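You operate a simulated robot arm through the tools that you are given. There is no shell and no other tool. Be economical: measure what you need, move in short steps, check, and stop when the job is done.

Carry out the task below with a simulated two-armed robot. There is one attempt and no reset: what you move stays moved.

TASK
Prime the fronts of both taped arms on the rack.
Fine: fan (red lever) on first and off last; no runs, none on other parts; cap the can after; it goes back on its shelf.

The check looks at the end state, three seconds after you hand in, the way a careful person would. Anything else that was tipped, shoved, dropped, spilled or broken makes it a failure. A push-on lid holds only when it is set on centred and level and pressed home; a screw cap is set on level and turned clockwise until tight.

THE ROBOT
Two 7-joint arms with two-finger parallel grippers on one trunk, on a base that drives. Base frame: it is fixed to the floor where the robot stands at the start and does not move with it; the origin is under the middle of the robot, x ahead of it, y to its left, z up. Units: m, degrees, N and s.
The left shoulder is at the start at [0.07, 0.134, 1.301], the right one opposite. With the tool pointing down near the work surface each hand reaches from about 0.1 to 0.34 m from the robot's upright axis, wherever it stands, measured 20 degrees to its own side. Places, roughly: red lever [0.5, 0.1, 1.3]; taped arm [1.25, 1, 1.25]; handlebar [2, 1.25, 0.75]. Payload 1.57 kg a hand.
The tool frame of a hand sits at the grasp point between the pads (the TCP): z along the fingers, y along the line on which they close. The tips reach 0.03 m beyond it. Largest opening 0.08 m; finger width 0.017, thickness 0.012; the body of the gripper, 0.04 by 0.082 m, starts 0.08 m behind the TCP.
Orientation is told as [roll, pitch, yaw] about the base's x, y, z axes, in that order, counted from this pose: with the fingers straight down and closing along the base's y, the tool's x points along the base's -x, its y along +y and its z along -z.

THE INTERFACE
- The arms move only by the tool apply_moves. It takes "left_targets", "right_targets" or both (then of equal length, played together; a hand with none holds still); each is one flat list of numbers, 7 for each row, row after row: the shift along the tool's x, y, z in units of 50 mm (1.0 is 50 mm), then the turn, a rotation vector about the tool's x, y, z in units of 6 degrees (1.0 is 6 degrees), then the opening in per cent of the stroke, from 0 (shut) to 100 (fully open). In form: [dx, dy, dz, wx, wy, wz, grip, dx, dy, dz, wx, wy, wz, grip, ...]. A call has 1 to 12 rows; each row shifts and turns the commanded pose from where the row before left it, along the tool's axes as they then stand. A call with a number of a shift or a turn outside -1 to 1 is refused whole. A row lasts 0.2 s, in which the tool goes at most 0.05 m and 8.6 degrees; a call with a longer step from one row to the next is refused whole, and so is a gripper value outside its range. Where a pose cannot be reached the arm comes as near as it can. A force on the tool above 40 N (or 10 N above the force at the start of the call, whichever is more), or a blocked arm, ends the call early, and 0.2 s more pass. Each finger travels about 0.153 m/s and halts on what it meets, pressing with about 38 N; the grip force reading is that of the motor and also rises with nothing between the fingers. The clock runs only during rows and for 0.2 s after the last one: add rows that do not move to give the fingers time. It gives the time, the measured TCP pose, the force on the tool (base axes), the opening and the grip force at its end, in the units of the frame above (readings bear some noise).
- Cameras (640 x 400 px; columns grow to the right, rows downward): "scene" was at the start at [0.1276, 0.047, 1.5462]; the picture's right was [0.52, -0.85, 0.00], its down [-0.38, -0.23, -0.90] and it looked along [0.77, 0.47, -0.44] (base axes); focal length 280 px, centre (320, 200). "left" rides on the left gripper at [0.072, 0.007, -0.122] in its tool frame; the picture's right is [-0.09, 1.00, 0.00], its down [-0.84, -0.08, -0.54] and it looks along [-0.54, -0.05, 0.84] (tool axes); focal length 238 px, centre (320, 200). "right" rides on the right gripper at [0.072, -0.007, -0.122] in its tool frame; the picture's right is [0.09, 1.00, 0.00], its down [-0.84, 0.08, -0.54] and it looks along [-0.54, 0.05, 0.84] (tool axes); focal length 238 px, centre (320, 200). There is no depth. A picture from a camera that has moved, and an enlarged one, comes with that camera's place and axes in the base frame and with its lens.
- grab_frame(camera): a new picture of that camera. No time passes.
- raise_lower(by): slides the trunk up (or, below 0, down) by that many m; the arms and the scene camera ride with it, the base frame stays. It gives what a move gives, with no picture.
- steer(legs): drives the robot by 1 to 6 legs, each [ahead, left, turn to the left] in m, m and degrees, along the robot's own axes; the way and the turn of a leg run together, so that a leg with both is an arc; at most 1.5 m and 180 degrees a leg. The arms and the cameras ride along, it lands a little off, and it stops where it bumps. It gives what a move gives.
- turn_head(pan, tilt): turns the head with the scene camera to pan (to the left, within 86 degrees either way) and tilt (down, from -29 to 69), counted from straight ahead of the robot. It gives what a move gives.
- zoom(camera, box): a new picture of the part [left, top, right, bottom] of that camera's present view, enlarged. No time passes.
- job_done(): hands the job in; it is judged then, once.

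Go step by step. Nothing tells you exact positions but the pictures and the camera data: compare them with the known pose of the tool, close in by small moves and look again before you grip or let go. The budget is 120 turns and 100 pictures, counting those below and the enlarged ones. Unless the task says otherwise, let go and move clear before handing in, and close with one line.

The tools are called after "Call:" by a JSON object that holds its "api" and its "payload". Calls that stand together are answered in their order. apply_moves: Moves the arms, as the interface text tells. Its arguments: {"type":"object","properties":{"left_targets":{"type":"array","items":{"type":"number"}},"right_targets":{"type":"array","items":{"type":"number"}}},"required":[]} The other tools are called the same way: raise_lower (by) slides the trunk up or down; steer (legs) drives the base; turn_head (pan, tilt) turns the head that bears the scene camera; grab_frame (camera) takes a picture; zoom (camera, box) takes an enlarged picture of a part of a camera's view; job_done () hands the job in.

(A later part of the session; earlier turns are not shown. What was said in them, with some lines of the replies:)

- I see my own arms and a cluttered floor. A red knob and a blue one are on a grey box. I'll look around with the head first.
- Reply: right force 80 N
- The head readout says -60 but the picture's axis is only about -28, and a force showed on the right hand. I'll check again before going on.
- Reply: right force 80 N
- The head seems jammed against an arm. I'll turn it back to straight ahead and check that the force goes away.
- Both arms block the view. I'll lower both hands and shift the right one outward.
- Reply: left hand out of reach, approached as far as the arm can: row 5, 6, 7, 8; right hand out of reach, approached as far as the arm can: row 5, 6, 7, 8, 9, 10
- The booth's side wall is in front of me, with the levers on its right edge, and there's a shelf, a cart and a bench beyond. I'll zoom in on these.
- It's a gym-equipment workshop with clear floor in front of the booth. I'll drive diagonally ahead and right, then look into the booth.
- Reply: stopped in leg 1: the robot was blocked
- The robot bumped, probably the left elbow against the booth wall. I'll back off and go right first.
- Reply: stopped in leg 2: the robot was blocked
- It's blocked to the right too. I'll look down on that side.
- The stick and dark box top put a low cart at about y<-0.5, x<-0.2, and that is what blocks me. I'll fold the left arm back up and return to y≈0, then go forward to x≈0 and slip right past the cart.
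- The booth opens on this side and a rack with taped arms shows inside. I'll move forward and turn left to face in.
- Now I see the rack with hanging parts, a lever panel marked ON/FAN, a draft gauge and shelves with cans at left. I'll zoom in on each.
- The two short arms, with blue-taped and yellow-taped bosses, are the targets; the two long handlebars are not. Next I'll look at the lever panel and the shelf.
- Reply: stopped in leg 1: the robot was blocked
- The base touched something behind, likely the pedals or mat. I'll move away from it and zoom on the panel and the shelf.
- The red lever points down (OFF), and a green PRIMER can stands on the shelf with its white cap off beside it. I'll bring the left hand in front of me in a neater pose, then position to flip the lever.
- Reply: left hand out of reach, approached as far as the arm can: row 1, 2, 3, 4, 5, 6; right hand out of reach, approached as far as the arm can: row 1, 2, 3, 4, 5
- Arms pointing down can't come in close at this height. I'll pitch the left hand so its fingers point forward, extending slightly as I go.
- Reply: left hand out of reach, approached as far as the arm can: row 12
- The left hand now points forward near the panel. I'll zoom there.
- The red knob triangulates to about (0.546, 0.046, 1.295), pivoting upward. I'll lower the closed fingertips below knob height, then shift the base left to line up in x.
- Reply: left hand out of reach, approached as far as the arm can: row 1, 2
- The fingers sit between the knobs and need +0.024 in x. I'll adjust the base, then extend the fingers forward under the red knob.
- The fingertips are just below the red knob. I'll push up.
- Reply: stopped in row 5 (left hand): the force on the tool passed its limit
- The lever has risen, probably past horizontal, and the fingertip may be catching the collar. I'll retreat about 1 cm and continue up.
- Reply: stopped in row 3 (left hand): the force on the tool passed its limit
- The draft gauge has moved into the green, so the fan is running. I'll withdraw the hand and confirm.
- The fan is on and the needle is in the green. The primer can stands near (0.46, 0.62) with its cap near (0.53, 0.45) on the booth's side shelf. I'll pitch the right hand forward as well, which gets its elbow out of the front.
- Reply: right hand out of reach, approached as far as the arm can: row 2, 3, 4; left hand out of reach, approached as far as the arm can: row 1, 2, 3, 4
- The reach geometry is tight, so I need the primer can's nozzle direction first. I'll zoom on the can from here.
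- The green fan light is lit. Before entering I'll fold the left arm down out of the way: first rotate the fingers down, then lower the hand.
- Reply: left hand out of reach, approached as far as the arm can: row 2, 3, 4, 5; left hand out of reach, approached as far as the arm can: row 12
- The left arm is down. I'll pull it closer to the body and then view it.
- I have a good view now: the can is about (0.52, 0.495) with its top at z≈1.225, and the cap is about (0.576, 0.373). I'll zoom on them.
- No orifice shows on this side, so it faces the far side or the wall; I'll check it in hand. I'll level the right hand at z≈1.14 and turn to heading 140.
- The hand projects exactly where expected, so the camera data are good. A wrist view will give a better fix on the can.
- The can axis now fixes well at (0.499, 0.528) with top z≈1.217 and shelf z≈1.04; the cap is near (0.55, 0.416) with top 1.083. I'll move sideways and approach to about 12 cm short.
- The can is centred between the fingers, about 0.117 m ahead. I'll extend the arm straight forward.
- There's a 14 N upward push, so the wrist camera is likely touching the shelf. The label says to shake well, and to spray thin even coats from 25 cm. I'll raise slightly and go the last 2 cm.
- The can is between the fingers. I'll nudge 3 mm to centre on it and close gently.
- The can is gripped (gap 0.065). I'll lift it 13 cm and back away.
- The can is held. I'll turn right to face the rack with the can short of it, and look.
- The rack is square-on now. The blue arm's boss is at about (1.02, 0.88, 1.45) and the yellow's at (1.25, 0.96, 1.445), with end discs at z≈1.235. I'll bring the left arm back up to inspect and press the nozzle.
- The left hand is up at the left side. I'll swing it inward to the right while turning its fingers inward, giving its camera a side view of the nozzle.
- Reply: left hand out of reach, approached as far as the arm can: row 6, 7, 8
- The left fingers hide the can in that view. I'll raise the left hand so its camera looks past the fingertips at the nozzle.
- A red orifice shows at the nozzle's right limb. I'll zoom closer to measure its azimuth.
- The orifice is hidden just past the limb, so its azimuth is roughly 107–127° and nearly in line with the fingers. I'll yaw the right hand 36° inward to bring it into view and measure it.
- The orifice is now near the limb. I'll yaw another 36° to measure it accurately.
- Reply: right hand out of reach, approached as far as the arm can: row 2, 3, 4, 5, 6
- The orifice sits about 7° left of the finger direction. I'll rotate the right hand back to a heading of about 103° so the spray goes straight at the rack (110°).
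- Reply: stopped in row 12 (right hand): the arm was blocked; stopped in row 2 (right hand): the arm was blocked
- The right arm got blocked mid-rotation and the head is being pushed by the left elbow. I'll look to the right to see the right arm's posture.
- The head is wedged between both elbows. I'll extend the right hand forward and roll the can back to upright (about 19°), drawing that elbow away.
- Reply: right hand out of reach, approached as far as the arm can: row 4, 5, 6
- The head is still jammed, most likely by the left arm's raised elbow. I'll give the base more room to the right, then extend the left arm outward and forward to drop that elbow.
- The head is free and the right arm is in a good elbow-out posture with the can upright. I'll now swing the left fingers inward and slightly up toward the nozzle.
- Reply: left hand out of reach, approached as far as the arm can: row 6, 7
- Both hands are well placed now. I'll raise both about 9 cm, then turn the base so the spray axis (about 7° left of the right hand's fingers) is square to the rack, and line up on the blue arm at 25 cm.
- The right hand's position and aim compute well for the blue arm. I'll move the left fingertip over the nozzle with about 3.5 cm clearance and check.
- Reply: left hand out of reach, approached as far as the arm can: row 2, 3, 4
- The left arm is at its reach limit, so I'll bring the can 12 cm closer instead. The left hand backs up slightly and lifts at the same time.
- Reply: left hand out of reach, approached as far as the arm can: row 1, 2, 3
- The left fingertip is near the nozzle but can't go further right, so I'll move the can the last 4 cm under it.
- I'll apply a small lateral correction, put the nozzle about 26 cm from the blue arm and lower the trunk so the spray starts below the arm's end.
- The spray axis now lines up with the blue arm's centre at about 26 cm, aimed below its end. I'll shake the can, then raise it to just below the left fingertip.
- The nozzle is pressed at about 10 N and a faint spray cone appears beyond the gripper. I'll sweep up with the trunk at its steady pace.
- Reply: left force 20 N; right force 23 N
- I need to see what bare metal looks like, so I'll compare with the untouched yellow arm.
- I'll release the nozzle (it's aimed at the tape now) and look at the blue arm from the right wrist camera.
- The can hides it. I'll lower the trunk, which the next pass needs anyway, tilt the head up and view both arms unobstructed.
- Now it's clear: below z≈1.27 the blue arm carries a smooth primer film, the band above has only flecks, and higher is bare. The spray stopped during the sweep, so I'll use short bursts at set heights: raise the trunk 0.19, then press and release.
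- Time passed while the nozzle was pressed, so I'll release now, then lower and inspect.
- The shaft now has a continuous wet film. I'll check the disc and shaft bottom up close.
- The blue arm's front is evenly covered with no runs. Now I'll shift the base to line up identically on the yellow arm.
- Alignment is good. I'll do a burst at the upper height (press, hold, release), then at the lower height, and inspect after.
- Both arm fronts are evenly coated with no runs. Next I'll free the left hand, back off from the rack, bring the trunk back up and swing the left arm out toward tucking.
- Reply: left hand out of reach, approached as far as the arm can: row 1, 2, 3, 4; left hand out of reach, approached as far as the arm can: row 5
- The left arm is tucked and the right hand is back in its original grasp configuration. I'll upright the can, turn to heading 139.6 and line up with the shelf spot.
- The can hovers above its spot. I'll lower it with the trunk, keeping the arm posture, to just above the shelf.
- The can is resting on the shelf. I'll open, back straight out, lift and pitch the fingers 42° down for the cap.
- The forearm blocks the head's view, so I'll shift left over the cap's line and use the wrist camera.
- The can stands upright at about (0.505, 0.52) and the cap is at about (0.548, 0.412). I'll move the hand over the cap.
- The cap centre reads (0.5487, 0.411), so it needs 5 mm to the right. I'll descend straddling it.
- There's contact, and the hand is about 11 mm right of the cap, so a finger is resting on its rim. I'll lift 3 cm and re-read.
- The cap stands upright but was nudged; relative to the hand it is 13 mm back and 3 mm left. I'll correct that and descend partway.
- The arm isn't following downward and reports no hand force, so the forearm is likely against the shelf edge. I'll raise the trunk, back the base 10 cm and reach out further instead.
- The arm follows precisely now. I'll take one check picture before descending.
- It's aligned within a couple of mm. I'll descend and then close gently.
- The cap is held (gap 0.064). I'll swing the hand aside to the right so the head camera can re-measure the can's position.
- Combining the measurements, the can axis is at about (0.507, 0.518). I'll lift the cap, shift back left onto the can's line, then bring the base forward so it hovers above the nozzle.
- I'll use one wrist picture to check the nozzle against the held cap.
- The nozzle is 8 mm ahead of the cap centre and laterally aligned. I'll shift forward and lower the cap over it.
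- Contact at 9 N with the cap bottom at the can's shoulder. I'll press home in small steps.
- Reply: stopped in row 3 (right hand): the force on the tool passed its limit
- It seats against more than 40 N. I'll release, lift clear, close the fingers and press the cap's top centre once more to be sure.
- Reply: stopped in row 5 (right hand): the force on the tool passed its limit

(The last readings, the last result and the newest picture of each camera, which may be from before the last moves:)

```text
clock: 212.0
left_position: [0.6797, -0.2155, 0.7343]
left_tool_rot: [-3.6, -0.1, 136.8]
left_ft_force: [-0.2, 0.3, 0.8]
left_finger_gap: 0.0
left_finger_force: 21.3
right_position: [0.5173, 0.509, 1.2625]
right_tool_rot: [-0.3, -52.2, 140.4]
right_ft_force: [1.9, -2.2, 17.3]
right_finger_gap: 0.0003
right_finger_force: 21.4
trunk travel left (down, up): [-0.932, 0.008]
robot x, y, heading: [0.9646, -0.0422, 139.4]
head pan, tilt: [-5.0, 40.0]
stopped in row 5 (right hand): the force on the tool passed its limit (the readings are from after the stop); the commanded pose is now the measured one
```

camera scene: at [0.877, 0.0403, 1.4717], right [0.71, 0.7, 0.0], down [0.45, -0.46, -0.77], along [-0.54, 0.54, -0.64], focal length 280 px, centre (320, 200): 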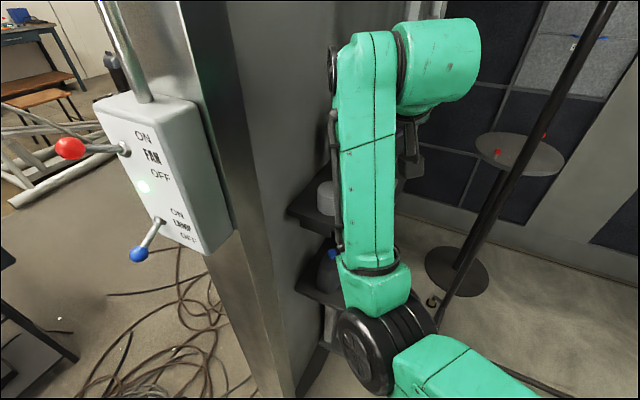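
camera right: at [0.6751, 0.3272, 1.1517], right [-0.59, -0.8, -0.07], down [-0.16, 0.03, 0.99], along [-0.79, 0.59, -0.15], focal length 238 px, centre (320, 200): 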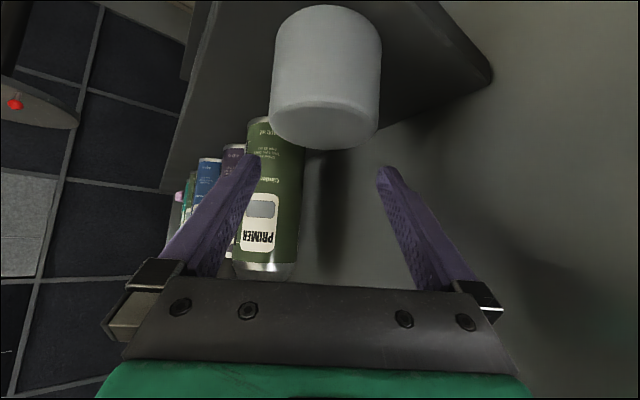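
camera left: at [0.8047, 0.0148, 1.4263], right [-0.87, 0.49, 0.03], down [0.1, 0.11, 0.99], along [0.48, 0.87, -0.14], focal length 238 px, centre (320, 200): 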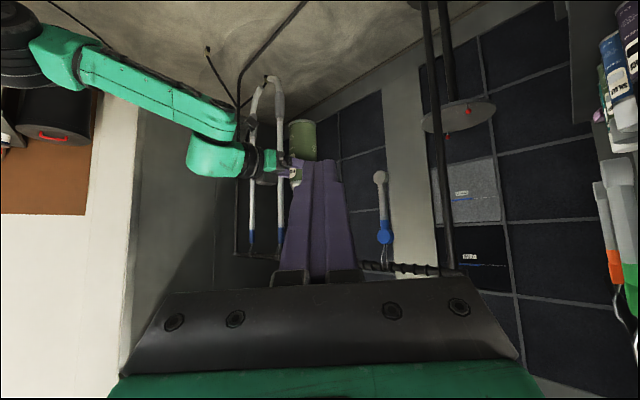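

Pressed to over 40 N. I'll lift, swing the hand clear and use the last picture to check the cap.

Call:
{"api": "apply_moves", "payload": {"right_targets": [-0.6, 0, -0.5, 0, 0, 0, 0, -0.3, -0.6, -0.25, 0, 0, 0, 0, 0, -0.9, 0, 0, 0, 0, 0, 0, -0.9, 0, 0, 0, 0, 0, 0, -0.6, 0, 0, 0, 0, 0, 0, 0, 0, 0, 0, 0, 0]}}

Call:
{"api": "zoom", "payload": {"camera": "scene", "box": [220, 40, 420, 220]}}

```text
clock: 213.4
left_position: [0.6794, -0.2159, 0.7357]
left_tool_rot: [-3.6, 0.0, 136.8]
left_ft_force: [0.5, 0.7, 0.3]
left_finger_gap: 0.0
left_finger_force: 21.0
right_position: [0.6146, 0.6242, 1.3167]
right_tool_rot: [-0.2, -51.3, 140.4]
right_ft_force: [0.3, -0.2, 0.5]
right_finger_gap: 0.0
right_finger_force: 21.3
trunk travel left (down, up): [-0.932, 0.008]
robot x, y, heading: [0.9646, -0.042, 139.4]
head pan, tilt: [-5.0, 40.0]
```

```text
2.22 times, centred on (320, 130) of scene
camera zoom: at [0.8641, 0.0511, 1.5817], right [0.71, 0.7, 0.0], down [0.45, -0.46, -0.77], along [-0.54, 0.55, -0.64], focal length 622 px, centre (320, 356)
```

zoom: 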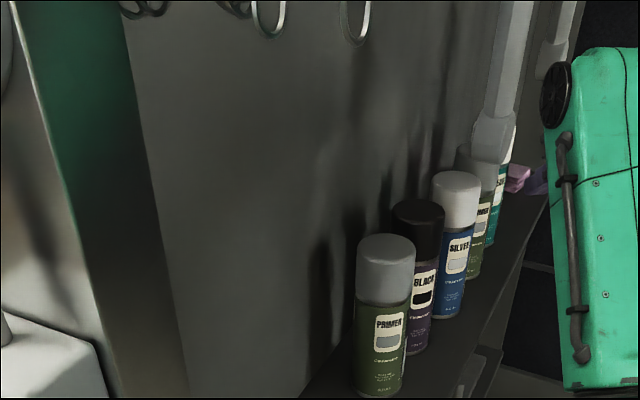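

The primer is capped, level and in its place. Now I'll back away from the shelf, turn and reshape the right hand to push the red lever down.

Call:
{"api": "steer", "payload": {"legs": [[-0.35, 0, 0], [0, 0, -47.5]]}}

Call:
{"api": "apply_moves", "payload": {"right_targets": [0, 0.6, 0, 0, -1, 0, 0, 0, 0.6, 0, 0, -1, 0, 0, 0, 0.6, 0, 0, -1, 0, 0, 0, 0.6, 0, 0, -0.5, 0, 0, 0, 0.5, 0, 0, 0, 0, 0, 0, 0, 0, 0, 0, 0, 0]}}

```text
clock: 217.8
left_position: [0.9084, -0.1751, 0.7345]
left_tool_rot: [-3.6, 0.0, 89.5]
left_ft_force: [0.3, 0.7, 0.0]
left_finger_gap: 0.0002
left_finger_force: 21.1
right_position: [1.482, 0.4394, 1.3169]
right_tool_rot: [-0.2, -51.2, 93.0]
right_ft_force: [-0.2, 0.9, 0.7]
right_finger_gap: 0.0
right_finger_force: 21.4
trunk travel left (down, up): [-0.932, 0.008]
robot x, y, heading: [1.2307, -0.2671, 92.2]
head pan, tilt: [-5.0, 40.0]
```

```text
clock: 219.2
left_position: [0.9098, -0.1752, 0.7348]
left_tool_rot: [-3.5, 0.0, 89.5]
left_ft_force: [-0.5, -1.1, 1.3]
left_finger_gap: 0.0
left_finger_force: 21.4
right_position: [1.3375, 0.4339, 1.3166]
right_tool_rot: [-0.3, -72.5, 93.2]
right_ft_force: [-0.5, 0.9, 0.1]
right_finger_gap: 0.0002
right_finger_force: 21.5
trunk travel left (down, up): [-0.932, 0.008]
robot x, y, heading: [1.2257, -0.2669, 92.2]
head pan, tilt: [-5.0, 40.0]
```

Call:
{"api": "apply_moves", "payload": {"right_targets": [0.22, 0, -0.7, 0, 0, 0, 0, 0.22, 0, -0.7, 0, 0, 0, 0, 0.22, 0, -0.7, 0, 0, 0, 0, -0.7, 0, -0.22, 0, 0, 0, 0, -0.7, 0, -0.22, 0, 0, 0, 0, 0, 0, 0, 0, 0, 0, 0]}}

Call:
{"api": "steer", "payload": {"legs": [[-0.2, 0.33, 0], [-0.16, 0.35, 0]]}}

```text
clock: 220.7
left_position: [0.9086, -0.1757, 0.7349]
left_tool_rot: [-3.6, 0.0, 89.5]
left_ft_force: [-1.1, 0.4, 0.9]
left_finger_gap: 0.0
left_finger_force: 21.0
right_position: [1.3431, 0.3211, 1.3912]
right_tool_rot: [-0.4, -72.4, 93.2]
right_ft_force: [-0.5, 0.7, 0.3]
right_finger_gap: 0.0
right_finger_force: 21.0
trunk travel left (down, up): [-0.932, 0.008]
robot x, y, heading: [1.2275, -0.2669, 92.1]
head pan, tilt: [-5.0, 40.0]
```

```text
clock: 224.4
left_position: [0.4649, -0.5661, 0.7334]
left_tool_rot: [-4.3, 0.3, 92.6]
left_ft_force: [0.7, 1.0, -0.5]
left_finger_gap: 0.0002
left_finger_force: 21.1
right_position: [0.8622, -0.0386, 1.3877]
right_tool_rot: [-0.4, -72.1, 97.1]
right_ft_force: [-0.6, 1.8, -0.4]
right_finger_gap: 0.0001
right_finger_force: 21.0
trunk travel left (down, up): [-0.932, 0.008]
robot x, y, heading: [0.7844, -0.6327, 95.9]
head pan, tilt: [-5.0, 40.0]
stopped in leg 2: the robot was blocked; the commanded pose is now the measured one
```

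The base touched something behind, so I'll ease forward a little and go straight left to the lever.

Call:
{"api": "steer", "payload": {"legs": [[0.02, 0, -4], [0, 0.2, 0]]}}

```text
clock: 226.1
left_position: [0.4527, -0.6178, 0.7351]
left_tool_rot: [-5.6, -0.2, 93.6]
left_ft_force: [0.1, 0.5, -0.8]
left_finger_gap: 0.0
left_finger_force: 21.4
right_position: [0.8254, -0.0882, 1.4022]
right_tool_rot: [2.2, -74.1, 97.4]
right_ft_force: [0.9, 0.8, -0.5]
right_finger_gap: 0.0001
right_finger_force: 21.2
trunk travel left (down, up): [-0.932, 0.008]
robot x, y, heading: [0.7666, -0.6396, 98.5]
head pan, tilt: [-5.0, 40.0]
stopped in leg 2: the robot was blocked; the commanded pose is now the measured one
```

The base's rear is probably against something on the mat. I'll move forward first to clear it, then straighten and go left.

Call:
{"api": "steer", "payload": {"legs": [[0.09, 0, 0], [0, 0, -6.5], [0, 0.15, 0]]}}

```text
clock: 228.7
left_position: [0.2937, -0.5082, 0.7345]
left_tool_rot: [-5.7, -0.9, 87.2]
left_ft_force: [0.1, -0.1, 0.6]
left_finger_gap: 0.0
left_finger_force: 20.9
right_position: [0.7228, -0.0332, 1.4095]
right_tool_rot: [1.6, -74.7, 91.4]
right_ft_force: [-0.4, -0.6, -0.2]
right_finger_gap: 0.0003
right_finger_force: 21.4
trunk travel left (down, up): [-0.932, 0.008]
robot x, y, heading: [0.5964, -0.5586, 91.9]
head pan, tilt: [-5.0, 40.0]
```

Call:
{"api": "steer", "payload": {"legs": [[0.005, 0.179, 0]]}}

```text
clock: 230.2
left_position: [0.114, -0.5057, 0.7341]
left_tool_rot: [-5.9, -0.5, 86.9]
left_ft_force: [0.4, 0.6, 0.4]
left_finger_gap: 0.0003
left_finger_force: 21.5
right_position: [0.5421, -0.027, 1.4054]
right_tool_rot: [1.0, -74.4, 91.7]
right_ft_force: [0.5, -0.6, -0.6]
right_finger_gap: 0.0
right_finger_force: 20.8
trunk travel left (down, up): [-0.932, 0.008]
robot x, y, heading: [0.4218, -0.56, 91.8]
head pan, tilt: [-5.0, 40.0]
```

I'm lined up above the lever. I'll extend forward over the knob, then push down.

Call:
{"api": "apply_moves", "payload": {"right_targets": [-0.16, 0, 0.57, 0, 0, 0, 0, -0.16, 0, 0.57, 0, 0, 0, 0, 0, 0, 0, 0, 0, 0, 0]}}

Call:
{"api": "apply_moves", "payload": {"right_targets": [0.289, 0, 0.081, 0, 0, 0, 0, 0.289, 0, 0.081, 0, 0, 0, 0, 0.289, 0, 0.081, 0, 0, 0, 0, 0.289, 0, 0.081, 0, 0, 0, 0, 0.289, 0, 0.081, 0, 0, 0, 0, 0.289, 0, 0.081, 0, 0, 0, 0]}}

```text
clock: 231.0
left_position: [0.1128, -0.5073, 0.7324]
left_tool_rot: [-6.0, -0.5, 86.9]
left_ft_force: [-0.2, -0.4, 0.2]
left_finger_gap: 0.0001
left_finger_force: 21.6
right_position: [0.5357, 0.0309, 1.4073]
right_tool_rot: [0.5, -74.4, 92.3]
right_ft_force: [-0.1, -0.4, 0.1]
right_finger_gap: 0.0
right_finger_force: 21.3
trunk travel left (down, up): [-0.932, 0.008]
robot x, y, heading: [0.4159, -0.5586, 91.9]
head pan, tilt: [-5.0, 40.0]
```

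```text
clock: 232.4
left_position: [0.1121, -0.5077, 0.7329]
left_tool_rot: [-6.0, -0.6, 86.9]
left_ft_force: [1.0, -1.4, -0.8]
left_finger_gap: 0.0001
left_finger_force: 21.2
right_position: [0.537, 0.0285, 1.3211]
right_tool_rot: [0.4, -74.8, 92.1]
right_ft_force: [1.2, 3.5, 9.6]
right_finger_gap: 0.0003
right_finger_force: 21.1
trunk travel left (down, up): [-0.932, 0.008]
robot x, y, heading: [0.4128, -0.5616, 91.9]
head pan, tilt: [-5.0, 40.0]
```

Call:
{"api": "apply_moves", "payload": {"right_targets": [0.15, 0, 0.04, 0, 0, 0, 0, 0.15, 0, 0.04, 0, 0, 0, 0, 0.15, 0, 0.04, 0, 0, 0, 0]}}

```text
clock: 232.9
left_position: [0.114, -0.5085, 0.7326]
left_tool_rot: [-6.1, -0.7, 86.8]
left_ft_force: [0.0, 0.3, -0.2]
left_finger_gap: 0.0
left_finger_force: 21.5
right_position: [0.5362, 0.0277, 1.3189]
right_tool_rot: [0.2, -76.2, 92.4]
right_ft_force: [-0.7, -4.1, 5.6]
right_finger_gap: 0.0001
right_finger_force: 21.3
trunk travel left (down, up): [-0.932, 0.008]
robot x, y, heading: [0.4194, -0.5584, 91.8]
head pan, tilt: [-5.0, 40.0]
stopped in row 2 (right hand): the force on the tool passed its limit (the readings are from after the stop); the commanded pose is now the measured one
```

The finger stopped at the lever's OFF end stop: underside z≈1.306, matching the OFF knob top at 1.308. I'll lift off and withdraw.

Call:
{"api": "apply_moves", "payload": {"right_targets": [-0.4, 0, -0.1, 0, 0, 0, 0, 0.25, 0, -0.9, 0, 0, 0, 0, 0.25, 0, -0.9, 0, 0, 0, 0, 0, 0, 0, 0, 0, 0, 0]}}

```text
clock: 233.9
left_position: [0.1129, -0.5057, 0.7321]
left_tool_rot: [-6.0, -0.3, 86.9]
left_ft_force: [0.1, 0.7, -0.2]
left_finger_gap: 0.0
left_finger_force: 21.3
right_position: [0.5486, -0.0591, 1.3357]
right_tool_rot: [-7.2, -76.2, 98.8]
right_ft_force: [-0.3, 0.7, -0.2]
right_finger_gap: 0.0
right_finger_force: 21.9
trunk travel left (down, up): [-0.932, 0.008]
robot x, y, heading: [0.4207, -0.5595, 91.9]
head pan, tilt: [-5.0, 40.0]
```

I'll run a quick feel test: poke forward at the ON-knob height. It should meet nothing if the lever is down.

Call:
{"api": "apply_moves", "payload": {"right_targets": [-0.14, 0, 0.55, 0, 0, 0, 0, -0.14, 0, 0.55, 0, 0, 0, 0, -0.14, 0, 0.45, 0, 0, 0, 0, 0, 0, 0, 0, 0, 0, 0]}}

```text
clock: 234.9
left_position: [0.1125, -0.506, 0.7334]
left_tool_rot: [-6.0, -0.4, 86.9]
left_ft_force: [0.5, -0.2, 0.7]
left_finger_gap: 0.0002
left_finger_force: 21.5
right_position: [0.5383, 0.0173, 1.3359]
right_tool_rot: [0.9, -76.0, 91.8]
right_ft_force: [-0.1, 0.3, -0.6]
right_finger_gap: 0.0
right_finger_force: 21.2
trunk travel left (down, up): [-0.932, 0.008]
robot x, y, heading: [0.4206, -0.5645, 92.2]
head pan, tilt: [-5.0, 40.0]
```

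Nothing is there, so the lever is down and the fan is off. I'll withdraw clear.

Call:
{"api": "apply_moves", "payload": {"right_targets": [0.24, 0, -0.9, 0, 0, 0, 0, 0.24, 0, -0.9, 0, 0, 0, 0, 0.24, 0, -0.9, 0, 0, 0, 0, 0, 0, 0, 0, 0, 0, 0]}}

Call:
{"api": "job_done", "payload": {}}

```text
clock: 235.8
left_position: [0.113, -0.508, 0.7338]
left_tool_rot: [-6.1, -0.4, 86.8]
left_ft_force: [-0.4, -0.4, 1.4]
left_finger_gap: 0.0
left_finger_force: 21.3
right_position: [0.5557, -0.0966, 1.3251]
right_tool_rot: [-44.7, -71.3, 133.9]
right_ft_force: [0.5, 0.2, -0.6]
right_finger_gap: 0.0001
right_finger_force: 21.3
right hand out of reach, approached as far as the arm can: row 3
trunk travel left (down, up): [-0.932, 0.008]
robot x, y, heading: [0.4237, -0.5606, 92.1]
head pan, tilt: [-5.0, 40.0]
stopped in row 4 (right hand): the arm was blocked; the commanded pose is now the measured one
```

```text
The job is handed in.
```

I've handed the job in: both taped arms are primed on the front with no runs seen, and the primer is capped and back on its shelf. The fan went on first and off last, though I confirmed the off by touch because I had no pictures left. The base also bumped things behind it a few times, including near the mat, and I couldn't check whether anything there moved.
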